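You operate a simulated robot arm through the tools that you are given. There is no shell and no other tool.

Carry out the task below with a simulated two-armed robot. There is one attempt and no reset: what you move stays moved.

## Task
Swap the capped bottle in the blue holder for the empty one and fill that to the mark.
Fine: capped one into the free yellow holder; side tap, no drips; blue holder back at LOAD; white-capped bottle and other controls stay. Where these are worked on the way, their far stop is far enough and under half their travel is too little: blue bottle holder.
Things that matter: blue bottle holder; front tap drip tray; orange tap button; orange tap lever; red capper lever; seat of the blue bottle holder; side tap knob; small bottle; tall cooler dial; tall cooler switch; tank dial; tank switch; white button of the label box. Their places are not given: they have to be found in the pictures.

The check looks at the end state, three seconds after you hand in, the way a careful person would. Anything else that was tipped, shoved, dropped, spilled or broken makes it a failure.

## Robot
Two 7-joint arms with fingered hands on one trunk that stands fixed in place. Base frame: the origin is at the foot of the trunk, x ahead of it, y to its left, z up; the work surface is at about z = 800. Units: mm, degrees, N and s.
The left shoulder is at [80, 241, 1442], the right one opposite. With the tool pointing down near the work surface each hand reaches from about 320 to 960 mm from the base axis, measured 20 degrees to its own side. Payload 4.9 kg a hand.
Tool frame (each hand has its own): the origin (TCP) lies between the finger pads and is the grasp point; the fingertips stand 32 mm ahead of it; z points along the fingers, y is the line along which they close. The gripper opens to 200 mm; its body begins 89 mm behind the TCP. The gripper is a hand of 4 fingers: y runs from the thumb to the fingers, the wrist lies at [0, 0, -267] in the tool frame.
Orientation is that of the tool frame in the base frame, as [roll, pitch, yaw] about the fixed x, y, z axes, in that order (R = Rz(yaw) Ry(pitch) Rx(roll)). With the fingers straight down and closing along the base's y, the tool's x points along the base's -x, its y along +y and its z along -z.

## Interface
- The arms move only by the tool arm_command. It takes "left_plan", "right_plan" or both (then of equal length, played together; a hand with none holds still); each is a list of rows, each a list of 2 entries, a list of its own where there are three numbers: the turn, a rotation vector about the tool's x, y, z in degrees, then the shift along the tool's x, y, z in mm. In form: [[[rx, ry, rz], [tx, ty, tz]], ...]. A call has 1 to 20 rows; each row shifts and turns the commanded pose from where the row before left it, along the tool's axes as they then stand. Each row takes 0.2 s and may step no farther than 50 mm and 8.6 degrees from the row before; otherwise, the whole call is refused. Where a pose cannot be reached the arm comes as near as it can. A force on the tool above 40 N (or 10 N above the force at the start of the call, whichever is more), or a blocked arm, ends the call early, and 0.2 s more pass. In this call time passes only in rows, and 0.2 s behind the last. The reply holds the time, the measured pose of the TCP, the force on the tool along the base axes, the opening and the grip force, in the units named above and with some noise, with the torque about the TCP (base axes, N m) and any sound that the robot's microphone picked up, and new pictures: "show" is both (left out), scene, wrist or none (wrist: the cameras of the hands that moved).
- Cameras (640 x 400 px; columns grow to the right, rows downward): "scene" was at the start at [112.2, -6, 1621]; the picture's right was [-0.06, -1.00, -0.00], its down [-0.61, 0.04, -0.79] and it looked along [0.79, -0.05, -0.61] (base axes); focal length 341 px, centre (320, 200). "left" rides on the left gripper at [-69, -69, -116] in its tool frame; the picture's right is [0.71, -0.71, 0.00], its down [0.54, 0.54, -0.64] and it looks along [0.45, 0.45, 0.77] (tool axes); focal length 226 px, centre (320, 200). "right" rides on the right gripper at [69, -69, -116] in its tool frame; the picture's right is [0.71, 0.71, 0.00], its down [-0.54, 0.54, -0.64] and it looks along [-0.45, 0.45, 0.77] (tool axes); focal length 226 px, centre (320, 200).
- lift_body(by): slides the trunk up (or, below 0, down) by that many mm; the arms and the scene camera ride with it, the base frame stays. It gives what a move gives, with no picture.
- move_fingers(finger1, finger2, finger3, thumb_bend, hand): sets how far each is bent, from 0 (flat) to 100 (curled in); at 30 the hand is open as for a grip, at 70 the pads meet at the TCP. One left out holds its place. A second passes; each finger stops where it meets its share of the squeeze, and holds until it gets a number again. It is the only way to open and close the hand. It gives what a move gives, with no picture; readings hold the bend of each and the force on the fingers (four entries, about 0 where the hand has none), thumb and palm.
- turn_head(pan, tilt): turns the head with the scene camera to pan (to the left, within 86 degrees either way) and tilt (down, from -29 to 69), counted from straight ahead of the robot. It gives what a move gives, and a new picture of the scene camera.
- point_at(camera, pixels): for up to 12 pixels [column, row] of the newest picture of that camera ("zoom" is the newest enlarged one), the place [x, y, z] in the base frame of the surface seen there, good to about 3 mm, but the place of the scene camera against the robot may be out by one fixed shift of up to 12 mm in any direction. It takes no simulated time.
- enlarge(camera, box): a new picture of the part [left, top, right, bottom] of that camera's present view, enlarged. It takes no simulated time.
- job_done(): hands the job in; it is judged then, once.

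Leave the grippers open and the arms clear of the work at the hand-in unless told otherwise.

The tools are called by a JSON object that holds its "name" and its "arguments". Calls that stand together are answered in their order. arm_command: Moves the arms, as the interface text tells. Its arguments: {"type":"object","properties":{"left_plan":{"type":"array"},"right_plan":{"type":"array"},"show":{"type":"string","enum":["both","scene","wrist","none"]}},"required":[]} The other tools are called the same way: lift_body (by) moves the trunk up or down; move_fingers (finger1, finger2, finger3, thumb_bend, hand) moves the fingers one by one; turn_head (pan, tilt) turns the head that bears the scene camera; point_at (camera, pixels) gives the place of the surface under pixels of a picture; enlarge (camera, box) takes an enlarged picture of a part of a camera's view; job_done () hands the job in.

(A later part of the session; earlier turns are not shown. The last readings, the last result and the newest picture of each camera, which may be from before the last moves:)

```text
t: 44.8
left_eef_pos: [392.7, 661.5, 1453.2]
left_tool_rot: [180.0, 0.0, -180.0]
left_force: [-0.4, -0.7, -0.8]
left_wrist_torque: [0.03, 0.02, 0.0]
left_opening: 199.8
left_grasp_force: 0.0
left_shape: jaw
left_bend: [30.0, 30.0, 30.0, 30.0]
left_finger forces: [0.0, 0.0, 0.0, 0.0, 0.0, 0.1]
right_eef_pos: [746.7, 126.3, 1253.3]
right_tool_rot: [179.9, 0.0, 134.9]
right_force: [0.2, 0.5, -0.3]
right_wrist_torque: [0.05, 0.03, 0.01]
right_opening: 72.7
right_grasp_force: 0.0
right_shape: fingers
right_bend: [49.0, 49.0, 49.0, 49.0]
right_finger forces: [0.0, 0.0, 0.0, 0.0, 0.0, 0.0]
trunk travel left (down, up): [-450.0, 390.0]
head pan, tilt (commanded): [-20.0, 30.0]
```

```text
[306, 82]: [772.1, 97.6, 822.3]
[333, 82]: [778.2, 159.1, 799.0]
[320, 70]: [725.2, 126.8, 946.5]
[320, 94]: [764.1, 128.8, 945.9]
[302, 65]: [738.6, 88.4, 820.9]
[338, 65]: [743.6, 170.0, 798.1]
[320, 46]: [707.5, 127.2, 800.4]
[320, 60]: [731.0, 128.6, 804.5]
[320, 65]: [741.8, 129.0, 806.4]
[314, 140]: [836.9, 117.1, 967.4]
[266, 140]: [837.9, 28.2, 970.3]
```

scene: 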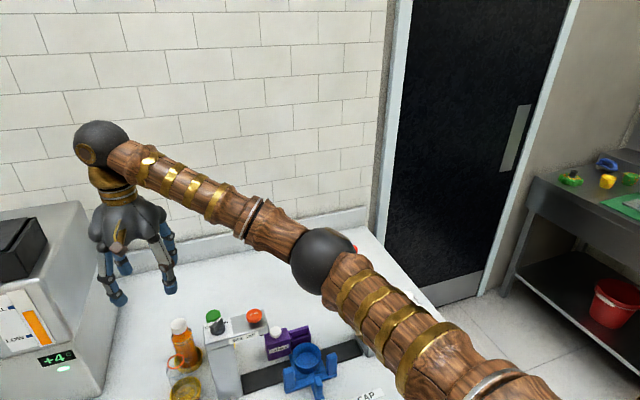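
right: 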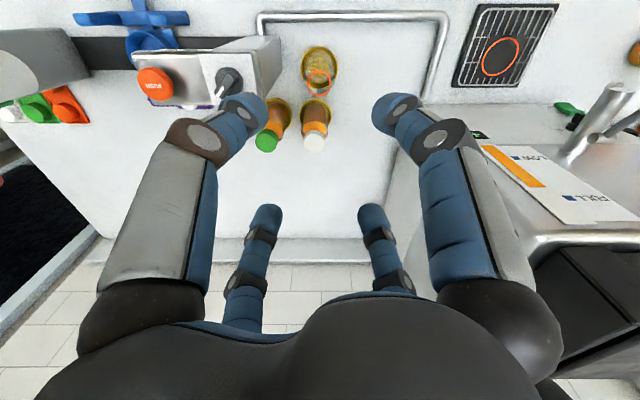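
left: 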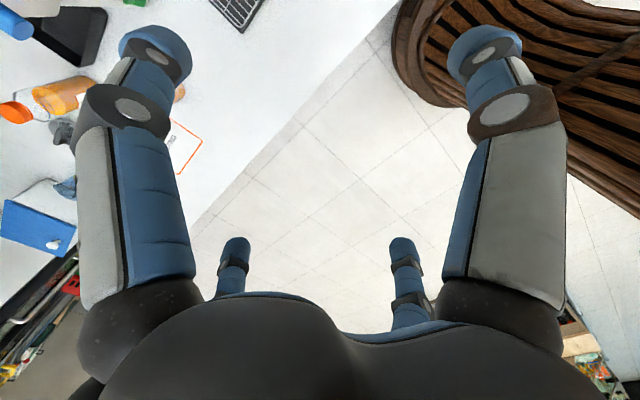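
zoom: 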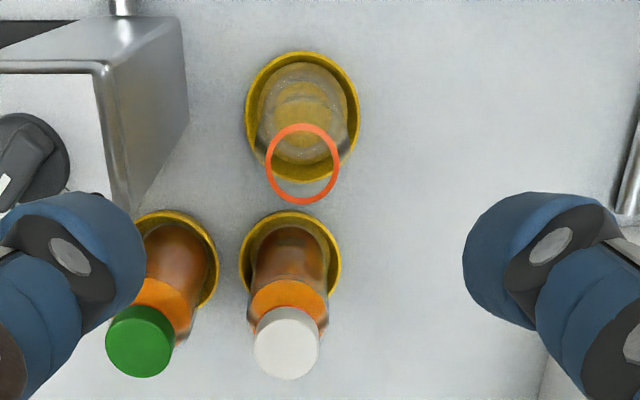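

Mouth centre ≈[746,126]. I'll open the fingers slightly (46) for margin and lower to about z=990, just above the mouth, to check centring.

{"name": "move_fingers", "arguments": {"hand": "right", "finger1": 46, "finger2": 46, "finger3": 46, "thumb_bend": 46}}

{"name": "arm_command", "arguments": {"right_plan": [[[0, 0, 0], [0, 0, 30]], [[0, 0, 0], [0, 0, 40]], [[0, 0, 0], [0, 0, 40]], [[0, 0, 0], [0, 0, 40]], [[0, 0, 0], [0, 0, 40]], [[0, 0, 0], [0, 0, 35]], [[0, 0, 0], [0, 0, 30]]], "show": "both"}}

```text
t: 45.8
left_eef_pos: [393.0, 660.9, 1453.9]
left_tool_rot: [-180.0, 0.0, 180.0]
left_force: [0.1, 0.4, -1.0]
left_wrist_torque: [0.01, 0.03, 0.01]
left_opening: 199.7
left_grasp_force: 0.0
left_shape: jaw
left_bend: [30.0, 30.0, 30.0, 30.0]
left_finger forces: [0.0, 0.1, 0.1, 0.1, 0.1, 0.0]
right_eef_pos: [746.6, 125.6, 1252.2]
right_tool_rot: [179.9, 0.1, 135.0]
right_force: [0.0, 0.9, 0.2]
right_wrist_torque: [-0.03, 0.01, 0.01]
right_opening: 83.2
right_grasp_force: 0.1
right_shape: fingers
right_bend: [46.0, 46.0, 46.0, 46.0]
right_finger forces: [0.0, 0.1, 0.0, 0.1, 0.0, 0.0]
trunk travel left (down, up): [-450.0, 390.0]
head pan, tilt (commanded): [-20.0, 30.0]
```

```text
t: 47.4
left_eef_pos: [394.0, 662.0, 1454.5]
left_tool_rot: [-180.0, 0.1, -180.0]
left_force: [-0.3, -0.4, 0.2]
left_wrist_torque: [-0.04, -0.01, 0.0]
left_opening: 199.7
left_grasp_force: 0.1
left_shape: jaw
left_bend: [30.0, 30.0, 30.0, 30.0]
left_finger forces: [0.1, 0.0, 0.0, 0.2, 0.1, 0.0]
right_eef_pos: [745.9, 128.6, 997.0]
right_tool_rot: [-180.0, 0.0, 134.9]
right_force: [0.1, 0.2, -0.4]
right_wrist_torque: [0.03, 0.0, 0.0]
right_opening: 83.2
right_grasp_force: 0.1
right_shape: fingers
right_bend: [46.0, 46.0, 46.0, 46.0]
right_finger forces: [0.1, 0.0, 0.1, 0.0, 0.0, 0.0]
trunk travel left (down, up): [-450.0, 390.0]
head pan, tilt (commanded): [-20.0, 30.0]
```

scene: 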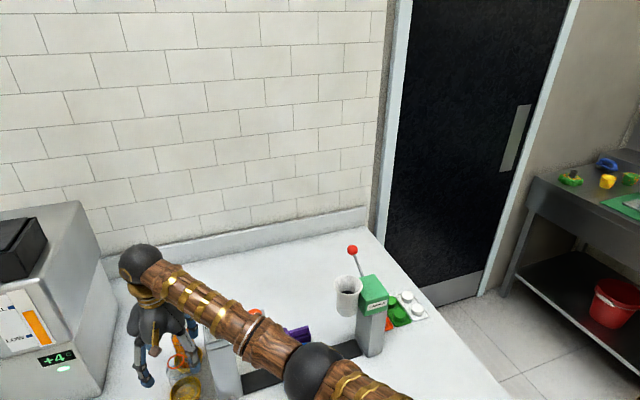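
right: 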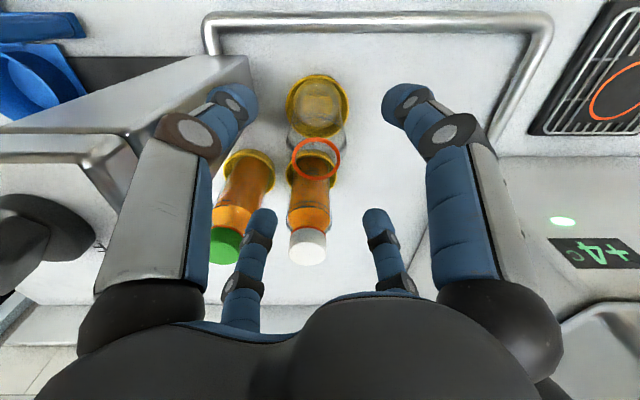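

The mouth ring shows at (316,158), where the hand's axis at that height should be at about (320,161). I'll enlarge for a finer measure.

{"name": "enlarge", "arguments": {"camera": "right", "box": [215, 60, 425, 260]}}

{"name": "point_at", "arguments": {"camera": "right", "pixels": [[293, 158], [339, 158], [316, 139], [316, 177], [240, 98], [402, 96], [262, 222], [376, 222]]}}

```text
2.00 times, centred on (320, 160) of right
```

zoom: 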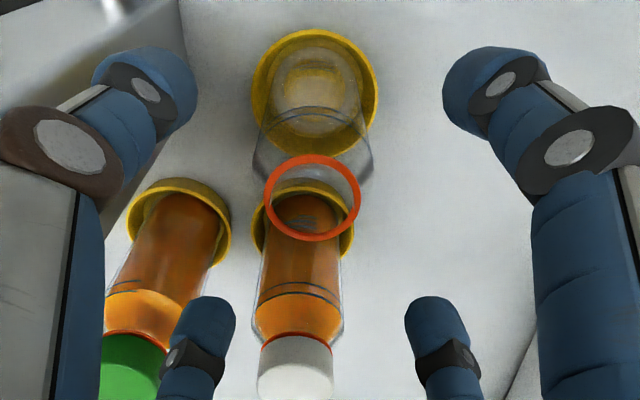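

```text
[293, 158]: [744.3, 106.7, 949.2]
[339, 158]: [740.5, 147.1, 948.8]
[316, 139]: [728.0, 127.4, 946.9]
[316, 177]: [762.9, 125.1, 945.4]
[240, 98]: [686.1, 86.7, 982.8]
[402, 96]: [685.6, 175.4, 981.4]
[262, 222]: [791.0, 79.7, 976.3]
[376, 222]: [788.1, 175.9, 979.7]
```

The bottle is about 2.5 mm to −y and 1.5 mm to −x of the hand's axis. I'll correct and lower to z≈910.

{"name": "arm_command", "arguments": {"right_plan": [[[0, 0, 0], [-0.7, -2.8, 0]], [[0, 0, 0], [0, 0, 20]], [[0, 0, 0], [0, 0, 20]], [[0, 0, 0], [0, 0, 20]], [[0, 0, 0], [0, 0, 15]], [[0, 0, 0], [0, 0, 11]]], "show": "both"}}

```text
t: 48.8
left_eef_pos: [392.1, 661.9, 1454.3]
left_tool_rot: [-179.9, 0.0, 180.0]
left_force: [-0.3, -0.2, -0.5]
left_wrist_torque: [0.03, 0.03, 0.0]
left_opening: 199.9
left_grasp_force: 0.1
left_shape: jaw
left_bend: [30.0, 30.0, 30.0, 30.0]
left_finger forces: [0.0, 0.0, 0.1, 0.1, 0.0, 0.0]
right_eef_pos: [744.9, 125.9, 910.7]
right_tool_rot: [-179.9, 0.1, 135.0]
right_force: [0.2, 0.4, 1.0]
right_wrist_torque: [-0.01, -0.01, -0.02]
right_opening: 83.6
right_grasp_force: 0.0
right_shape: fingers
right_bend: [46.0, 46.0, 46.0, 46.0]
right_finger forces: [0.1, 0.0, 0.0, 0.0, 0.0, 0.0]
trunk travel left (down, up): [-450.0, 390.0]
head pan, tilt (commanded): [-20.0, 30.0]
```

scene: 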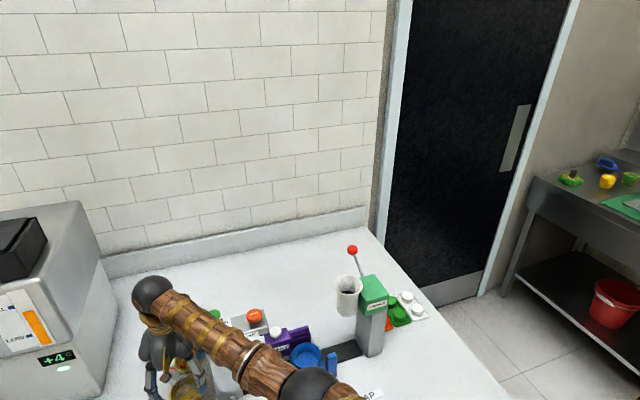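
right: 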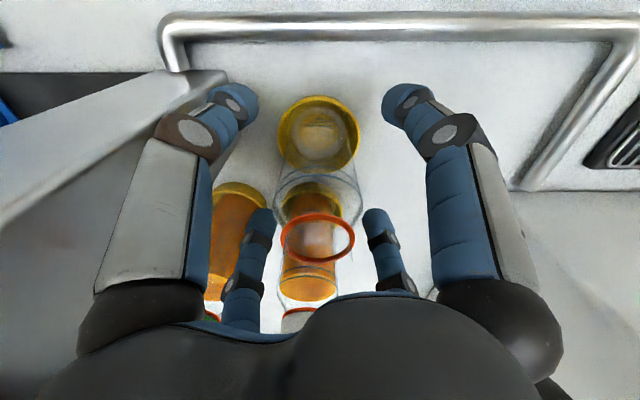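

Centred within 2 mm. I'll close the fingers, first to 57, then further.

{"name": "move_fingers", "arguments": {"hand": "right", "finger1": 57, "finger2": 57, "finger3": 57, "thumb_bend": 57}}

{"name": "move_fingers", "arguments": {"hand": "right", "finger1": 63, "finger2": 63, "finger3": 63, "thumb_bend": 63}}

{"name": "enlarge", "arguments": {"camera": "right", "box": [200, 70, 440, 310]}}

```text
t: 49.8
left_eef_pos: [394.0, 660.4, 1455.0]
left_tool_rot: [-180.0, 0.0, -180.0]
left_force: [-0.7, -0.2, -0.1]
left_wrist_torque: [0.0, 0.0, -0.02]
left_opening: 199.8
left_grasp_force: 0.1
left_shape: jaw
left_bend: [30.0, 30.0, 30.0, 30.0]
left_finger forces: [0.1, 0.1, 0.0, 0.1, 0.0, 0.1]
right_eef_pos: [745.8, 125.3, 910.1]
right_tool_rot: [179.8, 0.1, 135.0]
right_force: [-0.4, 0.1, -0.4]
right_wrist_torque: [0.02, 0.02, 0.0]
right_opening: 47.9
right_grasp_force: 0.1
right_shape: fingers
right_bend: [56.0, 56.0, 56.0, 56.0]
right_finger forces: [0.1, 0.0, 0.0, 0.0, 0.0, 0.0]
trunk travel left (down, up): [-450.0, 390.0]
head pan, tilt (commanded): [-20.0, 30.0]
```

```text
t: 50.8
left_eef_pos: [392.8, 661.1, 1453.2]
left_tool_rot: [180.0, 0.1, -180.0]
left_force: [-0.2, 0.4, -0.8]
left_wrist_torque: [0.01, 0.01, -0.02]
left_opening: 200.0
left_grasp_force: 0.1
left_shape: jaw
left_bend: [30.0, 30.0, 30.0, 30.0]
left_finger forces: [0.0, 0.0, 0.1, 0.1, 0.1, 0.0]
right_eef_pos: [745.9, 127.1, 911.2]
right_tool_rot: [179.9, 0.0, 135.0]
right_force: [0.0, 0.0, 0.6]
right_wrist_torque: [0.01, 0.01, -0.03]
right_opening: 34.2
right_grasp_force: 9.7
right_shape: fingers
right_bend: [60.0, 60.0, 60.0, 61.0]
right_finger forces: [4.2, 4.8, 4.4, 0.0, 5.8, 0.1]
trunk travel left (down, up): [-450.0, 390.0]
head pan, tilt (commanded): [-20.0, 30.0]
```

```text
1.67 times, centred on (320, 190) of right
```

zoom: 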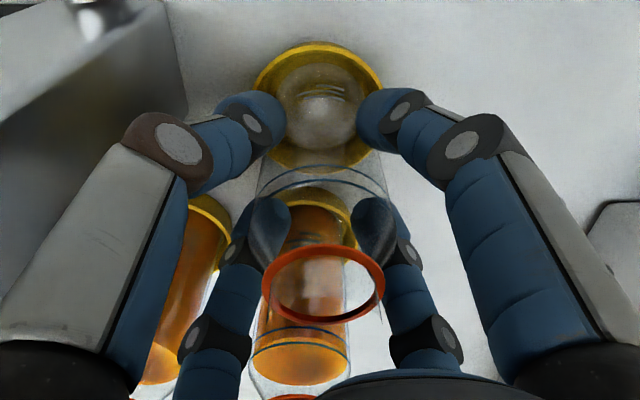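

Even grip of 9.7 N on the empty bottle. I'll lift it straight up 60 mm and check.

{"name": "arm_command", "arguments": {"right_plan": [[[0, 0, 0], [0, 0, -8]], [[0, 0, 0], [0, 0, -14]], [[0, 0, 0], [0, 0, -18]], [[0, 0, 0], [0, 0, -20]]], "show": "wrist"}}

```text
t: 51.8
left_eef_pos: [392.5, 660.9, 1453.6]
left_tool_rot: [180.0, 0.0, -179.9]
left_force: [-0.3, -0.5, 0.0]
left_wrist_torque: [0.0, 0.03, 0.02]
left_opening: 199.9
left_grasp_force: 0.0
left_shape: jaw
left_bend: [30.0, 30.0, 30.0, 30.0]
left_finger forces: [0.1, 0.1, 0.1, 0.0, 0.0, 0.1]
right_eef_pos: [745.4, 126.7, 971.1]
right_tool_rot: [-180.0, -0.1, 135.0]
right_force: [-0.9, 0.4, -0.7]
right_wrist_torque: [0.02, 0.03, 0.0]
right_opening: 34.0
right_grasp_force: 9.0
right_shape: fingers
right_bend: [60.0, 60.0, 60.0, 61.0]
right_finger forces: [4.1, 4.7, 4.4, 0.0, 5.6, 0.1]
trunk travel left (down, up): [-450.0, 390.0]
head pan, tilt (commanded): [-20.0, 30.0]
```

right: 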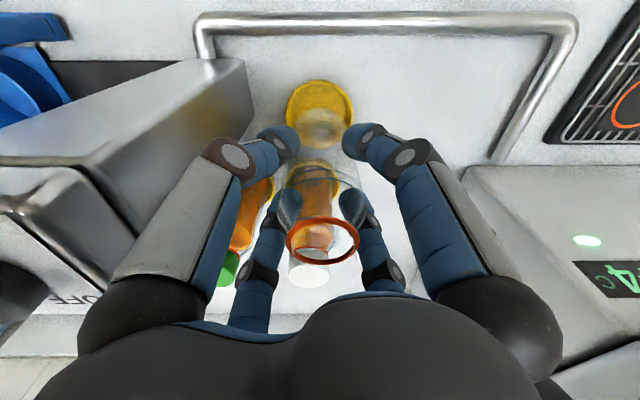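

The bottle came out cleanly. I'll raise to z≈1250 and turn back to straight (0°).

{"name": "arm_command", "arguments": {"right_plan": [[[0, 0, 0], [0, 0, -30]], [[0, 0, 0], [0, 0, -36]], [[0, 0, 0], [0, 0, -36]], [[0, 0, 0], [0, 0, -36]], [[0, 0, 0], [0, 0, -36]], [[0, 0, 0], [0, 0, -36]], [[0, 0, 0], [0, 0, -36]], [[0, 0, 0], [0, 0, -34]], [[0, 0, -7.5], [0, 0, 0]], [[0, 0, -7.5], [0, 0, 0]], [[0, 0, -7.5], [0, 0, 0]], [[0, 0, -7.5], [0, 0, 0]], [[0, 0, -7.5], [0, 0, 0]], [[0, 0, -7.5], [0, 0, 0]]], "show": "none"}}

{"name": "arm_command", "arguments": {"right_plan": [[[0, 0, 0], [3.8, -47.8, 0]], [[0, 0, 0], [3.8, -47.8, 0]], [[0, 0, 0], [3.8, -47.8, 0]], [[0, 0, 0], [3.8, -47.8, 0]], [[0, 0, 0], [3.8, -47.8, 0]], [[0, 0, 0], [3.8, -47.8, 0]], [[0, 0, 0], [3.7, -47.7, 0]]], "show": "both"}}

```text
t: 54.8
left_eef_pos: [392.7, 660.5, 1454.8]
left_tool_rot: [-180.0, 0.1, 180.0]
left_force: [-0.2, -0.8, 0.8]
left_wrist_torque: [0.03, -0.01, -0.01]
left_opening: 199.8
left_grasp_force: 0.1
left_shape: jaw
left_bend: [30.0, 30.0, 30.0, 30.0]
left_finger forces: [0.0, 0.0, 0.0, 0.1, 0.1, 0.0]
right_eef_pos: [744.7, 125.5, 1250.6]
right_tool_rot: [179.9, 0.0, -179.9]
right_force: [-0.7, -0.4, -0.2]
right_wrist_torque: [-0.01, -0.01, -0.02]
right_opening: 34.2
right_grasp_force: 9.5
right_shape: fingers
right_bend: [60.0, 60.0, 60.0, 61.0]
right_finger forces: [4.2, 4.7, 4.3, 0.0, 5.4, 0.0]
trunk travel left (down, up): [-450.0, 390.0]
head pan, tilt (commanded): [-20.0, 30.0]
```

```text
t: 56.4
left_eef_pos: [392.9, 659.1, 1457.6]
left_tool_rot: [179.9, 0.0, -180.0]
left_force: [-0.6, -1.4, 0.8]
left_wrist_torque: [0.03, -0.04, -0.06]
left_opening: 199.9
left_grasp_force: 0.1
left_shape: jaw
left_bend: [30.0, 30.0, 30.0, 30.0]
left_finger forces: [0.1, 0.0, 0.0, 0.0, 0.0, 0.1]
right_eef_pos: [718.5, -212.7, 1249.6]
right_tool_rot: [179.8, 0.0, -179.9]
right_force: [-0.7, -1.3, 0.0]
right_wrist_torque: [0.02, -0.01, -0.03]
right_opening: 34.0
right_grasp_force: 8.9
right_shape: fingers
right_bend: [60.0, 60.0, 60.0, 61.0]
right_finger forces: [4.1, 4.8, 4.2, 0.1, 5.5, 0.1]
trunk travel left (down, up): [-450.0, 390.0]
head pan, tilt (commanded): [-20.0, 30.0]
```

scene: 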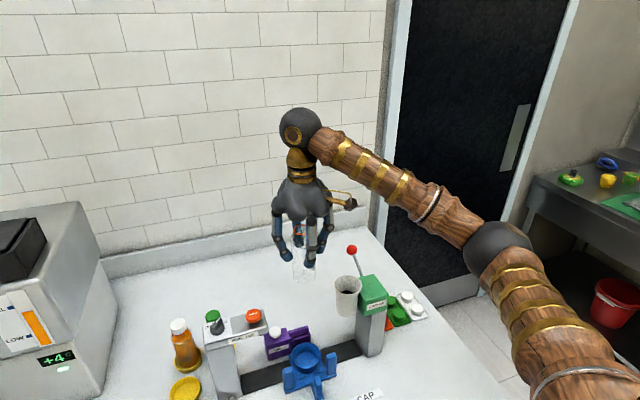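
right: 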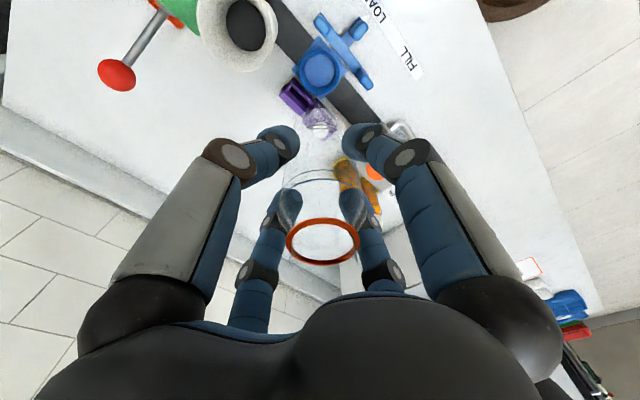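

Hand is above the blue holder; its seat shows at (320,70). I'll measure the blue ring for the exact placing spot.

{"name": "enlarge", "arguments": {"camera": "right", "box": [260, 10, 390, 140]}}

{"name": "arm_command", "arguments": {"right_plan": [[[0, 0, 0], [0, 0, 0]]], "show": "none"}}

```text
3.08 times, centred on (325, 75) of right
```

zoom: 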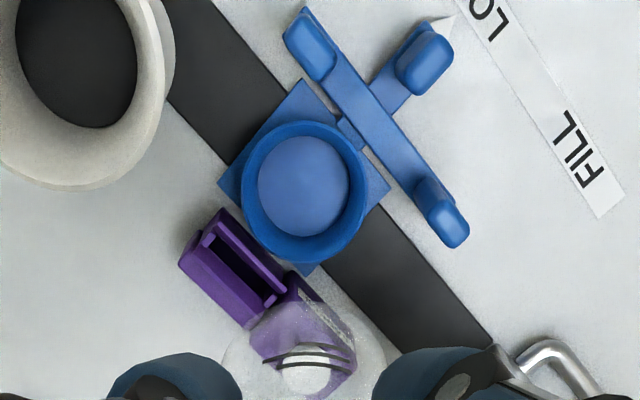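

```text
t: 56.8
left_eef_pos: [393.5, 661.5, 1453.4]
left_tool_rot: [180.0, -0.1, -179.9]
left_force: [-0.4, 0.2, 0.5]
left_wrist_torque: [-0.01, 0.03, 0.02]
left_opening: 199.9
left_grasp_force: 0.0
left_shape: jaw
left_bend: [30.0, 30.0, 30.0, 30.0]
left_finger forces: [0.0, 0.1, 0.1, 0.0, 0.0, 0.0]
right_eef_pos: [719.2, -209.8, 1250.1]
right_tool_rot: [-180.0, 0.0, 180.0]
right_force: [-0.5, 0.9, -0.3]
right_wrist_torque: [-0.03, 0.0, 0.01]
right_opening: 34.0
right_grasp_force: 9.3
right_shape: fingers
right_bend: [60.0, 60.0, 60.0, 61.0]
right_finger forces: [4.1, 4.9, 4.2, 0.0, 5.4, 0.0]
trunk travel left (down, up): [-450.0, 390.0]
head pan, tilt (commanded): [-20.0, 30.0]
```

{"name": "point_at", "arguments": {"camera": "zoom", "pixels": [[304, 187], [244, 190], [366, 190], [304, 123], [304, 262], [261, 148], [347, 232], [345, 148], [262, 232], [449, 25], [430, 55], [310, 45]]}}

```text
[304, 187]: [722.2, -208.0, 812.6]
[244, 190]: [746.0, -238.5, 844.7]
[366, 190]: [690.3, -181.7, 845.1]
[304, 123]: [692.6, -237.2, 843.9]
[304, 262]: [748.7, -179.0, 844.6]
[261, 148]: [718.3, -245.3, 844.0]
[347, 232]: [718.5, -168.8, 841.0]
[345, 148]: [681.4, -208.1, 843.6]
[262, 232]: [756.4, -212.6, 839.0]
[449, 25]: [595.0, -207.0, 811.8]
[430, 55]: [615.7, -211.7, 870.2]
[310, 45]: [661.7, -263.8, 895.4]
```

Blue ring centre ≈[719,-208.5], floor z≈812; TCP is at [719,-209.8]. I'll lower to about z=960 (foot at ~853, just above the ring rim at 844).

{"name": "arm_command", "arguments": {"right_plan": [[[0, 0, 0], [0, 0.8, 30]], [[0, 0, 0], [0, 0, 38]], [[0, 0, 0], [0, 0, 38]], [[0, 0, 0], [0, 0, 38]], [[0, 0, 0], [0, 0, 38]], [[0, 0, 0], [0, 0, 36]], [[0, 0, 0], [0, 0, 30]], [[0, 0, 0], [0, 0, 24]], [[0, 0, 0], [0, 0, 16]]], "show": "both"}}

```text
t: 58.8
left_eef_pos: [393.7, 660.6, 1454.3]
left_tool_rot: [-180.0, -0.1, 179.9]
left_force: [0.0, 0.3, 0.2]
left_wrist_torque: [0.03, -0.01, -0.01]
left_opening: 199.7
left_grasp_force: 0.1
left_shape: jaw
left_bend: [30.0, 30.0, 30.0, 30.0]
left_finger forces: [0.0, 0.0, 0.0, 0.0, 0.0, 0.0]
right_eef_pos: [718.1, -205.8, 963.2]
right_tool_rot: [179.8, 0.1, -180.0]
right_force: [-0.1, 0.0, -0.3]
right_wrist_torque: [0.0, 0.0, 0.02]
right_opening: 34.0
right_grasp_force: 9.3
right_shape: fingers
right_bend: [60.0, 60.0, 60.0, 61.0]
right_finger forces: [4.0, 4.8, 4.2, 0.1, 5.4, 0.0]
trunk travel left (down, up): [-450.0, 390.0]
head pan, tilt (commanded): [-20.0, 30.0]
```

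scene: 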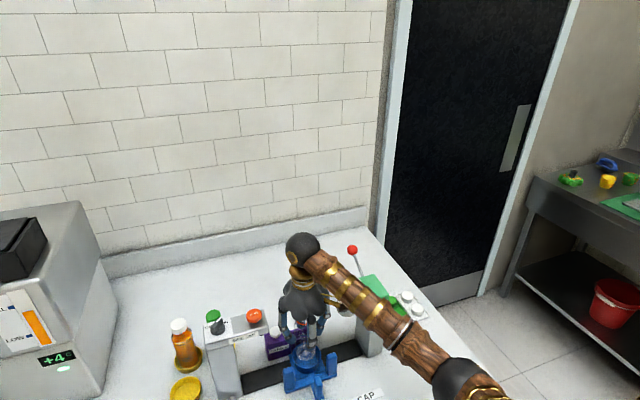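
right: 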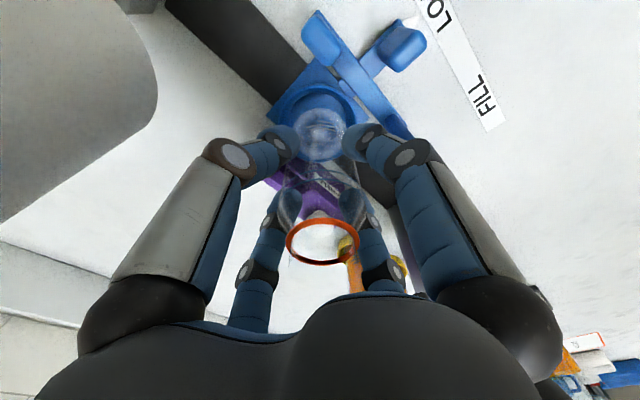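

I'll enlarge to check the foot against the blue ring before entering it.

{"name": "enlarge", "arguments": {"camera": "right", "box": [255, 65, 385, 185]}}

{"name": "arm_command", "arguments": {"right_plan": [[[0, 0, 0], [0, 0, 0]]], "show": "none"}}

```text
3.33 times, centred on (320, 125) of right
```

zoom: 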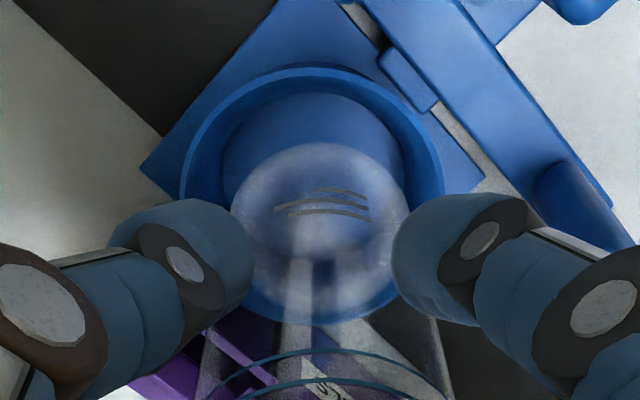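

```text
t: 59.2
left_eef_pos: [394.7, 660.9, 1452.7]
left_tool_rot: [-179.9, 0.0, 180.0]
left_force: [0.1, 0.5, -0.3]
left_wrist_torque: [0.03, -0.02, 0.02]
left_opening: 199.6
left_grasp_force: 0.0
left_shape: jaw
left_bend: [30.0, 30.0, 30.0, 30.0]
left_finger forces: [0.0, 0.0, 0.1, 0.0, 0.0, 0.0]
right_eef_pos: [718.9, -207.5, 963.1]
right_tool_rot: [179.8, -0.1, -179.9]
right_force: [0.3, 0.4, -0.2]
right_wrist_torque: [0.03, 0.0, 0.02]
right_opening: 34.2
right_grasp_force: 9.4
right_shape: fingers
right_bend: [60.0, 60.0, 60.0, 61.0]
right_finger forces: [4.0, 4.8, 4.2, 0.0, 5.4, 0.1]
trunk travel left (down, up): [-450.0, 390.0]
head pan, tilt (commanded): [-20.0, 30.0]
```

From the picture the foot is a few mm too far toward +y of the ring's centre. I'll shift by [-1,-3.5] mm and lower 10 mm to just above/at the rim, then look again.

{"name": "arm_command", "arguments": {"right_plan": [[[0, 0, 0], [1, -3.5, 0]], [[0, 0, 0], [0, 0, 5]], [[0, 0, 0], [0, 0, 4]]], "show": "wrist"}}

{"name": "enlarge", "arguments": {"camera": "right", "box": [255, 65, 385, 185]}}

```text
t: 60.0
left_eef_pos: [393.6, 660.3, 1453.9]
left_tool_rot: [180.0, -0.1, 179.9]
left_force: [-0.3, 0.3, 0.1]
left_wrist_torque: [0.01, 0.0, -0.02]
left_opening: 199.7
left_grasp_force: 0.0
left_shape: jaw
left_bend: [30.0, 30.0, 30.0, 30.0]
left_finger forces: [0.1, 0.1, 0.0, 0.0, 0.0, 0.0]
right_eef_pos: [718.3, -212.1, 953.7]
right_tool_rot: [179.9, 0.0, -180.0]
right_force: [-0.5, -0.1, -0.7]
right_wrist_torque: [-0.01, 0.04, 0.02]
right_opening: 33.9
right_grasp_force: 9.3
right_shape: fingers
right_bend: [60.0, 60.0, 60.0, 61.0]
right_finger forces: [4.1, 4.8, 4.2, 0.0, 5.4, 0.0]
trunk travel left (down, up): [-450.0, 390.0]
head pan, tilt (commanded): [-20.0, 30.0]
```

right: 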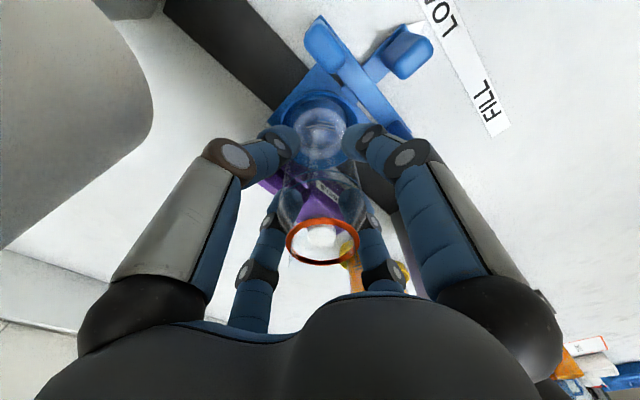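

```text
3.33 times, centred on (320, 125) of right
```

zoom: 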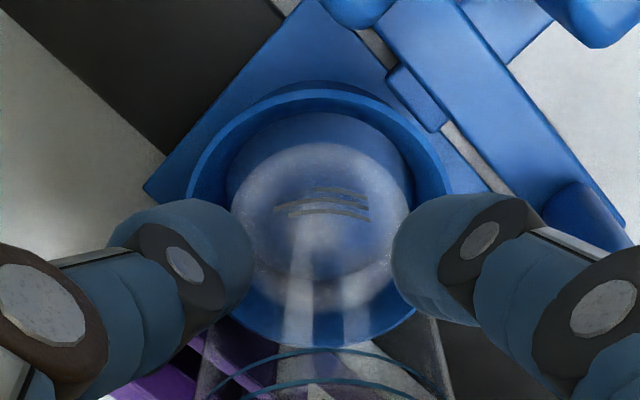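

Now the foot and the ring are concentric within ~1.5 mm. I'll lower 32 mm into the seat.

{"name": "arm_command", "arguments": {"right_plan": [[[0, 0, 0], [0, 0, 8]], [[0, 0, 0], [0, 0, 8]], [[0, 0, 0], [0, 0, 8]], [[0, 0, 0], [0, 0, 5]], [[0, 0, 0], [0, 0, 3]]], "show": "wrist"}}

```text
t: 61.2
left_eef_pos: [392.5, 662.3, 1453.7]
left_tool_rot: [179.9, 0.0, -180.0]
left_force: [0.5, 0.2, 0.4]
left_wrist_torque: [-0.02, 0.01, 0.0]
left_opening: 200.0
left_grasp_force: 0.1
left_shape: jaw
left_bend: [30.0, 30.0, 30.0, 30.0]
left_finger forces: [0.0, 0.0, 0.0, 0.1, 0.0, 0.0]
right_eef_pos: [718.2, -211.0, 920.7]
right_tool_rot: [180.0, 0.0, 180.0]
right_force: [0.6, -0.8, 0.1]
right_wrist_torque: [0.02, 0.0, -0.03]
right_opening: 33.7
right_grasp_force: 9.7
right_shape: fingers
right_bend: [60.0, 60.0, 60.0, 61.0]
right_finger forces: [3.9, 4.9, 4.1, 0.1, 5.4, 0.0]
trunk travel left (down, up): [-450.0, 390.0]
head pan, tilt (commanded): [-20.0, 30.0]
```

right: 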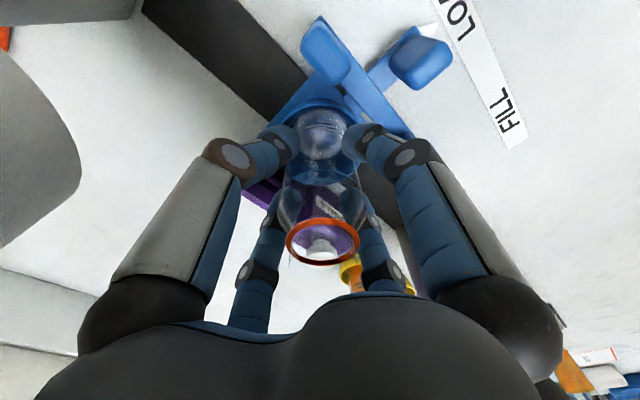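

No contact yet at z=920.7. I'll go down 1 mm at a time for the seat.

{"name": "arm_command", "arguments": {"right_plan": [[[0, 0, 0], [0, 0, 1]], [[0, 0, 0], [0, 0, 1]], [[0, 0, 0], [0, 0, 1]]], "show": "none"}}

```text
t: 62.0
left_eef_pos: [392.8, 662.3, 1454.5]
left_tool_rot: [179.9, 0.0, 180.0]
left_force: [-0.9, -0.5, -0.2]
left_wrist_torque: [-0.01, -0.04, 0.01]
left_opening: 200.0
left_grasp_force: 0.0
left_shape: jaw
left_bend: [30.0, 30.0, 30.0, 30.0]
left_finger forces: [0.0, 0.1, 0.1, 0.0, 0.0, 0.1]
right_eef_pos: [716.6, -211.7, 919.1]
right_tool_rot: [179.9, 0.0, 180.0]
right_force: [1.0, 0.4, -0.3]
right_wrist_torque: [-0.02, 0.02, 0.01]
right_opening: 33.7
right_grasp_force: 9.2
right_shape: fingers
right_bend: [60.0, 60.0, 60.0, 61.0]
right_finger forces: [3.9, 5.0, 4.2, 0.0, 5.4, 0.1]
trunk travel left (down, up): [-450.0, 390.0]
head pan, tilt (commanded): [-20.0, 30.0]
```

{"name": "arm_command", "arguments": {"right_plan": [[[0, 0, 0], [0, 0, 1]], [[0, 0, 0], [0, 0, 1]]], "show": "none"}}

```text
t: 62.6
left_eef_pos: [391.4, 661.5, 1453.5]
left_tool_rot: [180.0, -0.1, -180.0]
left_force: [-0.4, 0.1, -0.3]
left_wrist_torque: [0.0, -0.01, -0.01]
left_opening: 200.0
left_grasp_force: 0.0
left_shape: jaw
left_bend: [30.0, 30.0, 30.0, 30.0]
left_finger forces: [0.0, 0.0, 0.0, 0.0, 0.0, 0.0]
right_eef_pos: [717.5, -213.2, 916.2]
right_tool_rot: [179.9, 0.1, -180.0]
right_force: [-0.6, -0.6, 7.5]
right_wrist_torque: [0.09, 0.04, -0.01]
right_opening: 33.9
right_grasp_force: 10.5
right_shape: fingers
right_bend: [60.0, 60.0, 60.0, 61.0]
right_finger forces: [4.4, 5.4, 4.6, 0.0, 6.5, 0.0]
trunk travel left (down, up): [-450.0, 390.0]
head pan, tilt (commanded): [-20.0, 30.0]
```

The foot rests on the seat (7.5 N up). I'll open the fingers to release.

{"name": "move_fingers", "arguments": {"hand": "right", "finger1": 54, "finger2": 54, "finger3": 54, "thumb_bend": 54}}

{"name": "move_fingers", "arguments": {"hand": "right", "finger1": 48, "finger2": 48, "finger3": 48, "thumb_bend": 48}}

{"name": "enlarge", "arguments": {"camera": "right", "box": [200, 70, 440, 310]}}

```text
t: 63.6
left_eef_pos: [392.2, 661.3, 1454.3]
left_tool_rot: [180.0, 0.1, -179.9]
left_force: [-0.4, -0.7, -0.4]
left_wrist_torque: [-0.01, 0.02, 0.03]
left_opening: 200.1
left_grasp_force: 0.0
left_shape: jaw
left_bend: [30.0, 30.0, 30.0, 30.0]
left_finger forces: [0.0, 0.0, 0.0, 0.0, 0.0, 0.0]
right_eef_pos: [719.2, -211.7, 914.3]
right_tool_rot: [179.9, 0.0, 180.0]
right_force: [0.2, 0.8, 0.3]
right_wrist_torque: [-0.01, 0.01, -0.01]
right_opening: 54.6
right_grasp_force: 0.1
right_shape: fingers
right_bend: [54.0, 54.0, 54.0, 54.0]
right_finger forces: [0.0, 0.1, 0.0, 0.0, 0.1, 0.0]
trunk travel left (down, up): [-450.0, 390.0]
head pan, tilt (commanded): [-20.0, 30.0]
```

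```text
t: 64.6
left_eef_pos: [393.7, 661.3, 1455.1]
left_tool_rot: [-180.0, -0.1, -180.0]
left_force: [-0.3, 0.1, -0.3]
left_wrist_torque: [0.02, -0.05, -0.02]
left_opening: 199.9
left_grasp_force: 0.1
left_shape: jaw
left_bend: [30.0, 30.0, 30.0, 30.0]
left_finger forces: [0.0, 0.0, 0.0, 0.0, 0.1, 0.0]
right_eef_pos: [716.9, -210.7, 916.1]
right_tool_rot: [179.9, 0.0, 179.9]
right_force: [0.0, 1.0, -0.9]
right_wrist_torque: [-0.01, 0.03, 0.05]
right_opening: 76.3
right_grasp_force: 0.0
right_shape: fingers
right_bend: [48.0, 48.0, 48.0, 48.0]
right_finger forces: [0.0, 0.0, 0.1, 0.0, 0.0, 0.0]
trunk travel left (down, up): [-450.0, 390.0]
head pan, tilt (commanded): [-20.0, 30.0]
```

```text
1.67 times, centred on (320, 190) of right
```

zoom: 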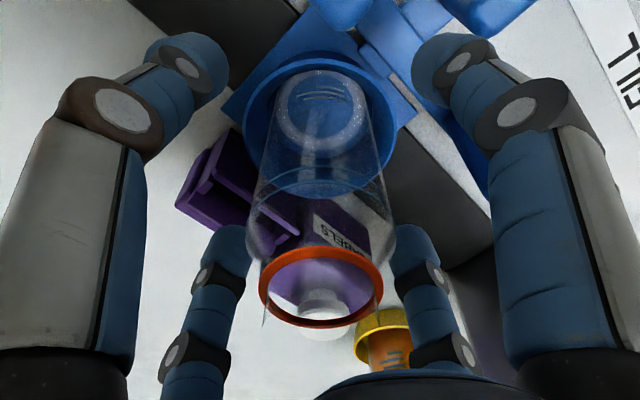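

The empty bottle stands in the blue seat, fingers clear. I'll raise the hand straight up to z≈1200.

{"name": "arm_command", "arguments": {"right_plan": [[[0, 0, 0], [0, 0, -10]], [[0, 0, 0], [0, 0, -20]], [[0, 0, 0], [0, 0, -25]], [[0, 0, 0], [0, 0, -35]], [[0, 0, 0], [0, 0, -40]], [[0, 0, 0], [0, 0, -40]], [[0, 0, 0], [0, 0, -40]], [[0, 0, 0], [0, 0, -40]], [[0, 0, 0], [0, 0, -35]]], "show": "both"}}

```text
t: 66.6
left_eef_pos: [392.4, 661.3, 1454.0]
left_tool_rot: [-179.9, -0.1, -180.0]
left_force: [0.2, 0.2, -0.7]
left_wrist_torque: [0.02, -0.04, 0.01]
left_opening: 199.7
left_grasp_force: 0.0
left_shape: jaw
left_bend: [30.0, 30.0, 30.0, 30.0]
left_finger forces: [0.0, 0.1, 0.0, 0.0, 0.0, 0.0]
right_eef_pos: [717.2, -213.5, 1202.4]
right_tool_rot: [179.9, 0.0, -180.0]
right_force: [0.0, 0.9, 0.0]
right_wrist_torque: [0.02, -0.03, 0.03]
right_opening: 76.2
right_grasp_force: 0.1
right_shape: fingers
right_bend: [48.0, 48.0, 48.0, 48.0]
right_finger forces: [0.1, 0.0, 0.1, 0.1, 0.0, 0.1]
trunk travel left (down, up): [-450.0, 390.0]
head pan, tilt (commanded): [-20.0, 30.0]
```

scene: 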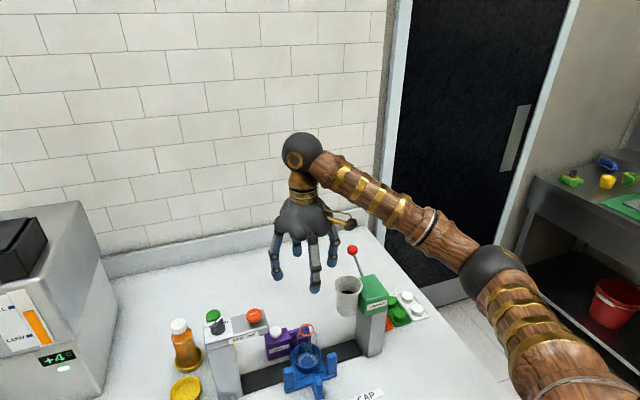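
right: 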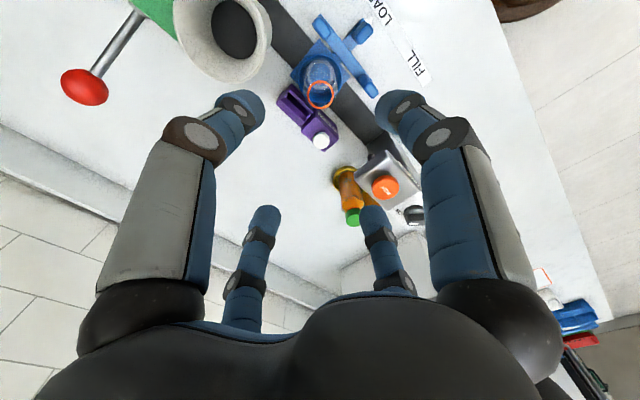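

Bottle is seated in the blue holder. Next: close the right hand to a fist and move to the right side of the holder's front prong ([612,-209]), to push the holder left to FILL. First close the fingers and turn the head for a better view of the work.

{"name": "move_fingers", "arguments": {"hand": "right", "finger1": 70, "finger2": 70, "finger3": 70, "thumb_bend": 70}}

{"name": "turn_head", "arguments": {"pan": -8, "tilt": 45}}

```text
t: 67.6
left_eef_pos: [394.1, 661.0, 1453.6]
left_tool_rot: [180.0, 0.0, -180.0]
left_force: [-0.3, 0.2, 0.3]
left_wrist_torque: [-0.01, -0.02, 0.0]
left_opening: 200.1
left_grasp_force: 0.0
left_shape: jaw
left_bend: [30.0, 30.0, 30.0, 30.0]
left_finger forces: [0.1, 0.0, 0.1, 0.0, 0.1, 0.0]
right_eef_pos: [717.8, -212.7, 1201.6]
right_tool_rot: [180.0, 0.0, 180.0]
right_force: [-0.6, 0.5, -0.9]
right_wrist_torque: [0.05, 0.05, -0.02]
right_opening: 2.0
right_grasp_force: 0.0
right_shape: fingers
right_bend: [69.0, 69.0, 69.0, 69.0]
right_finger forces: [0.0, 0.0, 0.0, 0.0, 0.0, 0.0]
trunk travel left (down, up): [-450.0, 390.0]
head pan, tilt (commanded): [-20.0, 30.0]
```

```text
t: 68.4
left_eef_pos: [393.2, 662.0, 1454.2]
left_tool_rot: [-179.9, 0.0, -179.9]
left_force: [-0.6, 0.6, -0.8]
left_wrist_torque: [-0.03, -0.03, -0.01]
left_opening: 199.9
left_grasp_force: 0.0
left_shape: jaw
left_bend: [30.0, 30.0, 30.0, 30.0]
left_finger forces: [0.0, 0.0, 0.0, 0.1, 0.0, 0.1]
right_eef_pos: [717.3, -212.4, 1202.3]
right_tool_rot: [179.9, 0.1, -179.9]
right_force: [-0.1, 0.0, 0.1]
right_wrist_torque: [0.0, -0.01, -0.01]
right_opening: 2.1
right_grasp_force: 0.1
right_shape: fingers
right_bend: [69.0, 69.0, 69.0, 69.0]
right_finger forces: [0.0, 0.0, 0.0, 0.1, 0.1, 0.1]
trunk travel left (down, up): [-450.0, 390.0]
head pan, tilt (commanded): [-8.0, 45.0]
```

scene: 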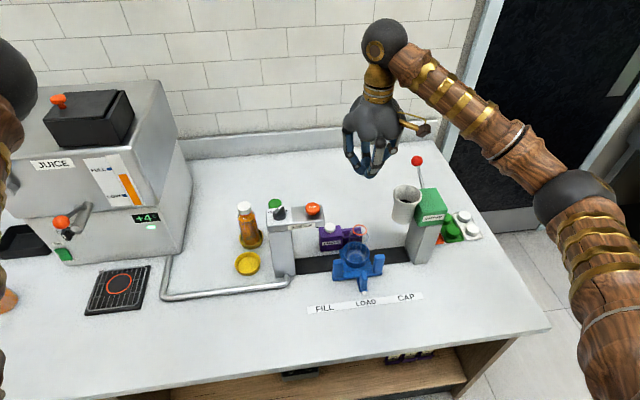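

A good overview. I'll take enlarged reference pictures of the holder at LOAD (pointer vs label) and of the closed hand.

{"name": "enlarge", "arguments": {"camera": "scene", "box": [290, 215, 450, 320]}}

{"name": "enlarge", "arguments": {"camera": "scene", "box": [320, 80, 440, 190]}}

```text
3.81 times, centred on (370, 268) of scene
```

zoom: 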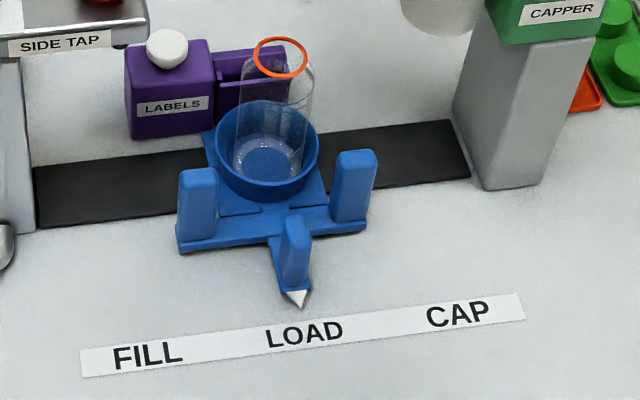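

```text
3.64 times, centred on (380, 135) of scene
```

zoom: 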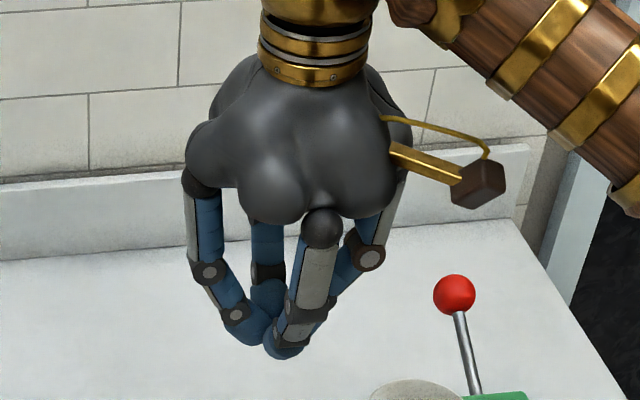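

Reference: the pointer tip is at (301,305) in that enlarged picture, centred on "LOAD". Now I'll move the fist to [603,-257] and lower to z≈1000 first.

{"name": "arm_command", "arguments": {"right_plan": [[[0, 0, 0], [38, -15, 0]], [[0, 0, 0], [38, -15, 0]], [[0, 0, 0], [38, -15, 0]], [[0, 0, 0], [0, 0, 40]], [[0, 0, 0], [0, 0, 40]], [[0, 0, 0], [0, 0, 40]], [[0, 0, 0], [0, 0, 40]], [[0, 0, 0], [0, 0, 40]]], "show": "both"}}

```text
t: 70.2
left_eef_pos: [393.1, 661.2, 1453.7]
left_tool_rot: [179.9, 0.0, 180.0]
left_force: [-0.1, 1.1, 0.0]
left_wrist_torque: [-0.05, -0.01, 0.02]
left_opening: 199.7
left_grasp_force: 0.1
left_shape: jaw
left_bend: [30.0, 30.0, 30.0, 30.0]
left_finger forces: [0.0, 0.1, 0.0, 0.0, 0.1, 0.0]
right_eef_pos: [604.3, -256.2, 1001.8]
right_tool_rot: [179.8, 0.0, 180.0]
right_force: [0.0, 0.0, 0.1]
right_wrist_torque: [0.0, 0.03, 0.01]
right_opening: 1.9
right_grasp_force: 0.0
right_shape: fingers
right_bend: [69.0, 69.0, 69.0, 69.0]
right_finger forces: [0.0, 0.1, 0.0, 0.0, 0.0, 0.0]
trunk travel left (down, up): [-450.0, 390.0]
head pan, tilt (commanded): [-8.0, 45.0]
```

scene: 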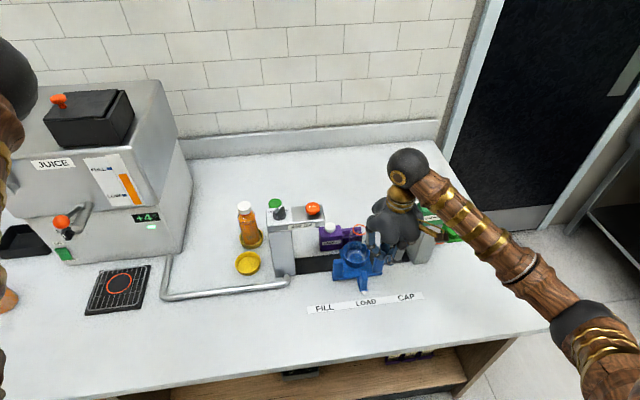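
right: 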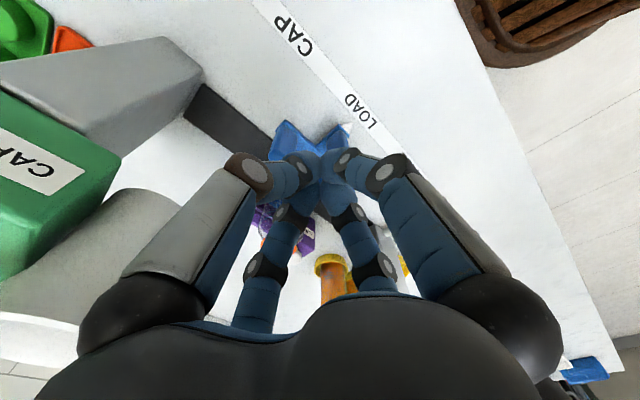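

I'll enlarge both views to check what lies right beneath the fist.

{"name": "enlarge", "arguments": {"camera": "right", "box": [240, 90, 400, 220]}}

{"name": "enlarge", "arguments": {"camera": "scene", "box": [310, 190, 450, 310]}}

```text
3.08 times, centred on (320, 155) of right
```

zoom: 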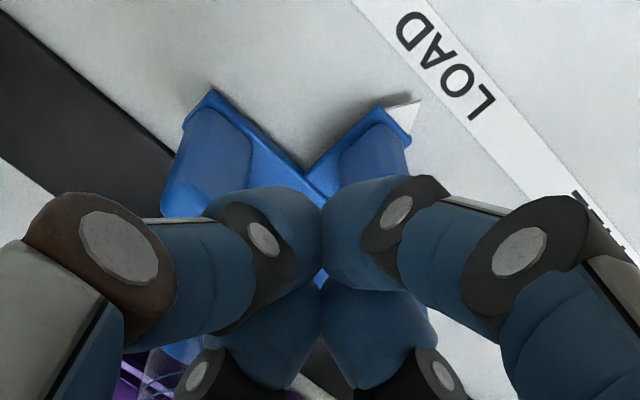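

```text
3.33 times, centred on (380, 250) of scene
```

zoom: 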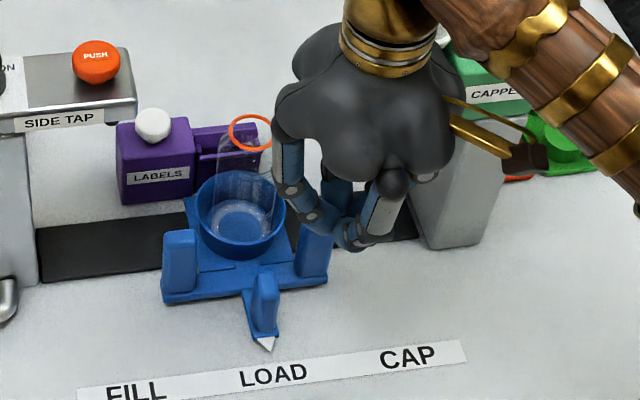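

The fist's back knuckle would come close to the right prong. I'll turn the fist 45° so its knuckles straddle the prong, then lower to about z=905 and look.

{"name": "arm_command", "arguments": {"right_plan": [[[0, 0, 7.5], [0, 0, 0]], [[0, 0, 7.5], [0, 0, 0]], [[0, 0, 7.5], [0, 0, 0]], [[0, 0, 7.5], [0, 0, 0]], [[0, 0, 7.5], [0, 0, 0]], [[0, 0, 7.5], [0, 0, 0]], [[0, 0, 0], [-1, -2, 25]], [[0, 0, 0], [0, 0, 25]], [[0, 0, 0], [0, 0, 25]], [[0, 0, 0], [0, 0, 22]]], "show": "both"}}

{"name": "enlarge", "arguments": {"camera": "scene", "box": [310, 190, 450, 310]}}

{"name": "enlarge", "arguments": {"camera": "right", "box": [220, 60, 420, 230]}}

```text
t: 72.4
left_eef_pos: [393.2, 662.3, 1454.4]
left_tool_rot: [180.0, 0.0, -179.9]
left_force: [0.6, -0.3, 0.9]
left_wrist_torque: [-0.02, 0.0, 0.01]
left_opening: 199.9
left_grasp_force: 0.1
left_shape: jaw
left_bend: [30.0, 30.0, 30.0, 30.0]
left_finger forces: [0.0, 0.1, 0.0, 0.0, 0.0, 0.1]
right_eef_pos: [603.1, -258.6, 903.2]
right_tool_rot: [179.9, 0.0, 135.0]
right_force: [-0.6, 0.4, 0.3]
right_wrist_torque: [0.0, 0.01, 0.02]
right_opening: 1.9
right_grasp_force: 0.0
right_shape: fingers
right_bend: [69.0, 69.0, 69.0, 69.0]
right_finger forces: [0.0, 0.0, 0.0, 0.1, 0.1, 0.0]
trunk travel left (down, up): [-450.0, 390.0]
head pan, tilt (commanded): [-8.0, 45.0]
```

scene: 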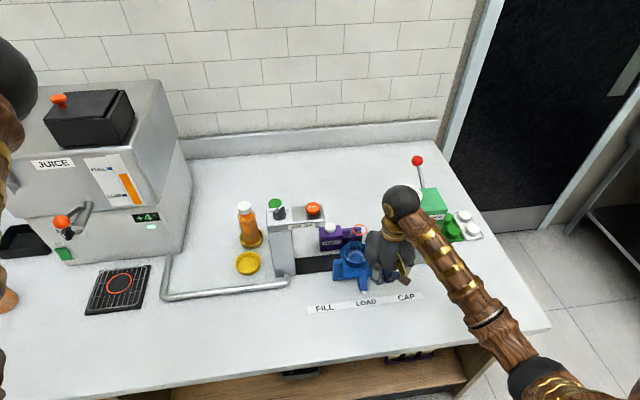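
right: 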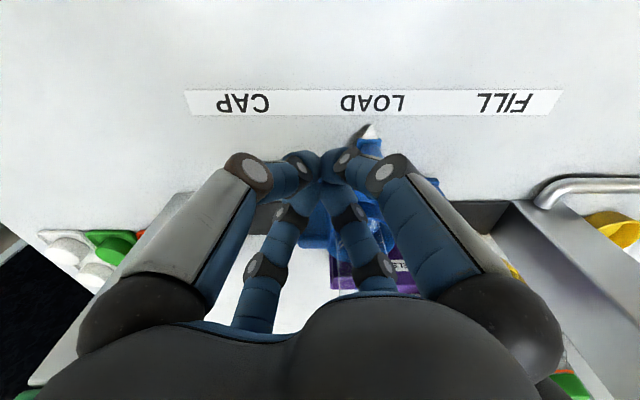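

```text
3.33 times, centred on (380, 250) of scene
```

zoom: 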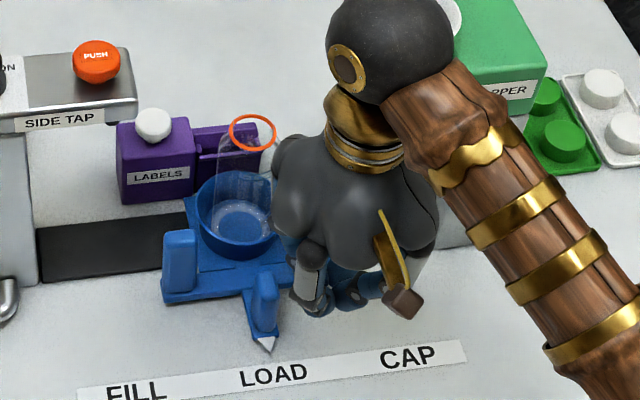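

```text
2.35 times, centred on (320, 145) of right
```

zoom: 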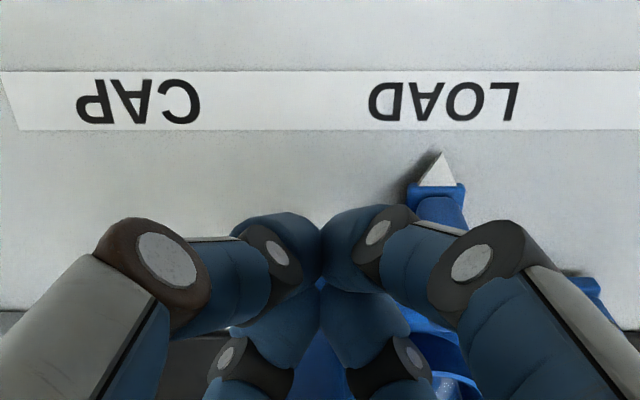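

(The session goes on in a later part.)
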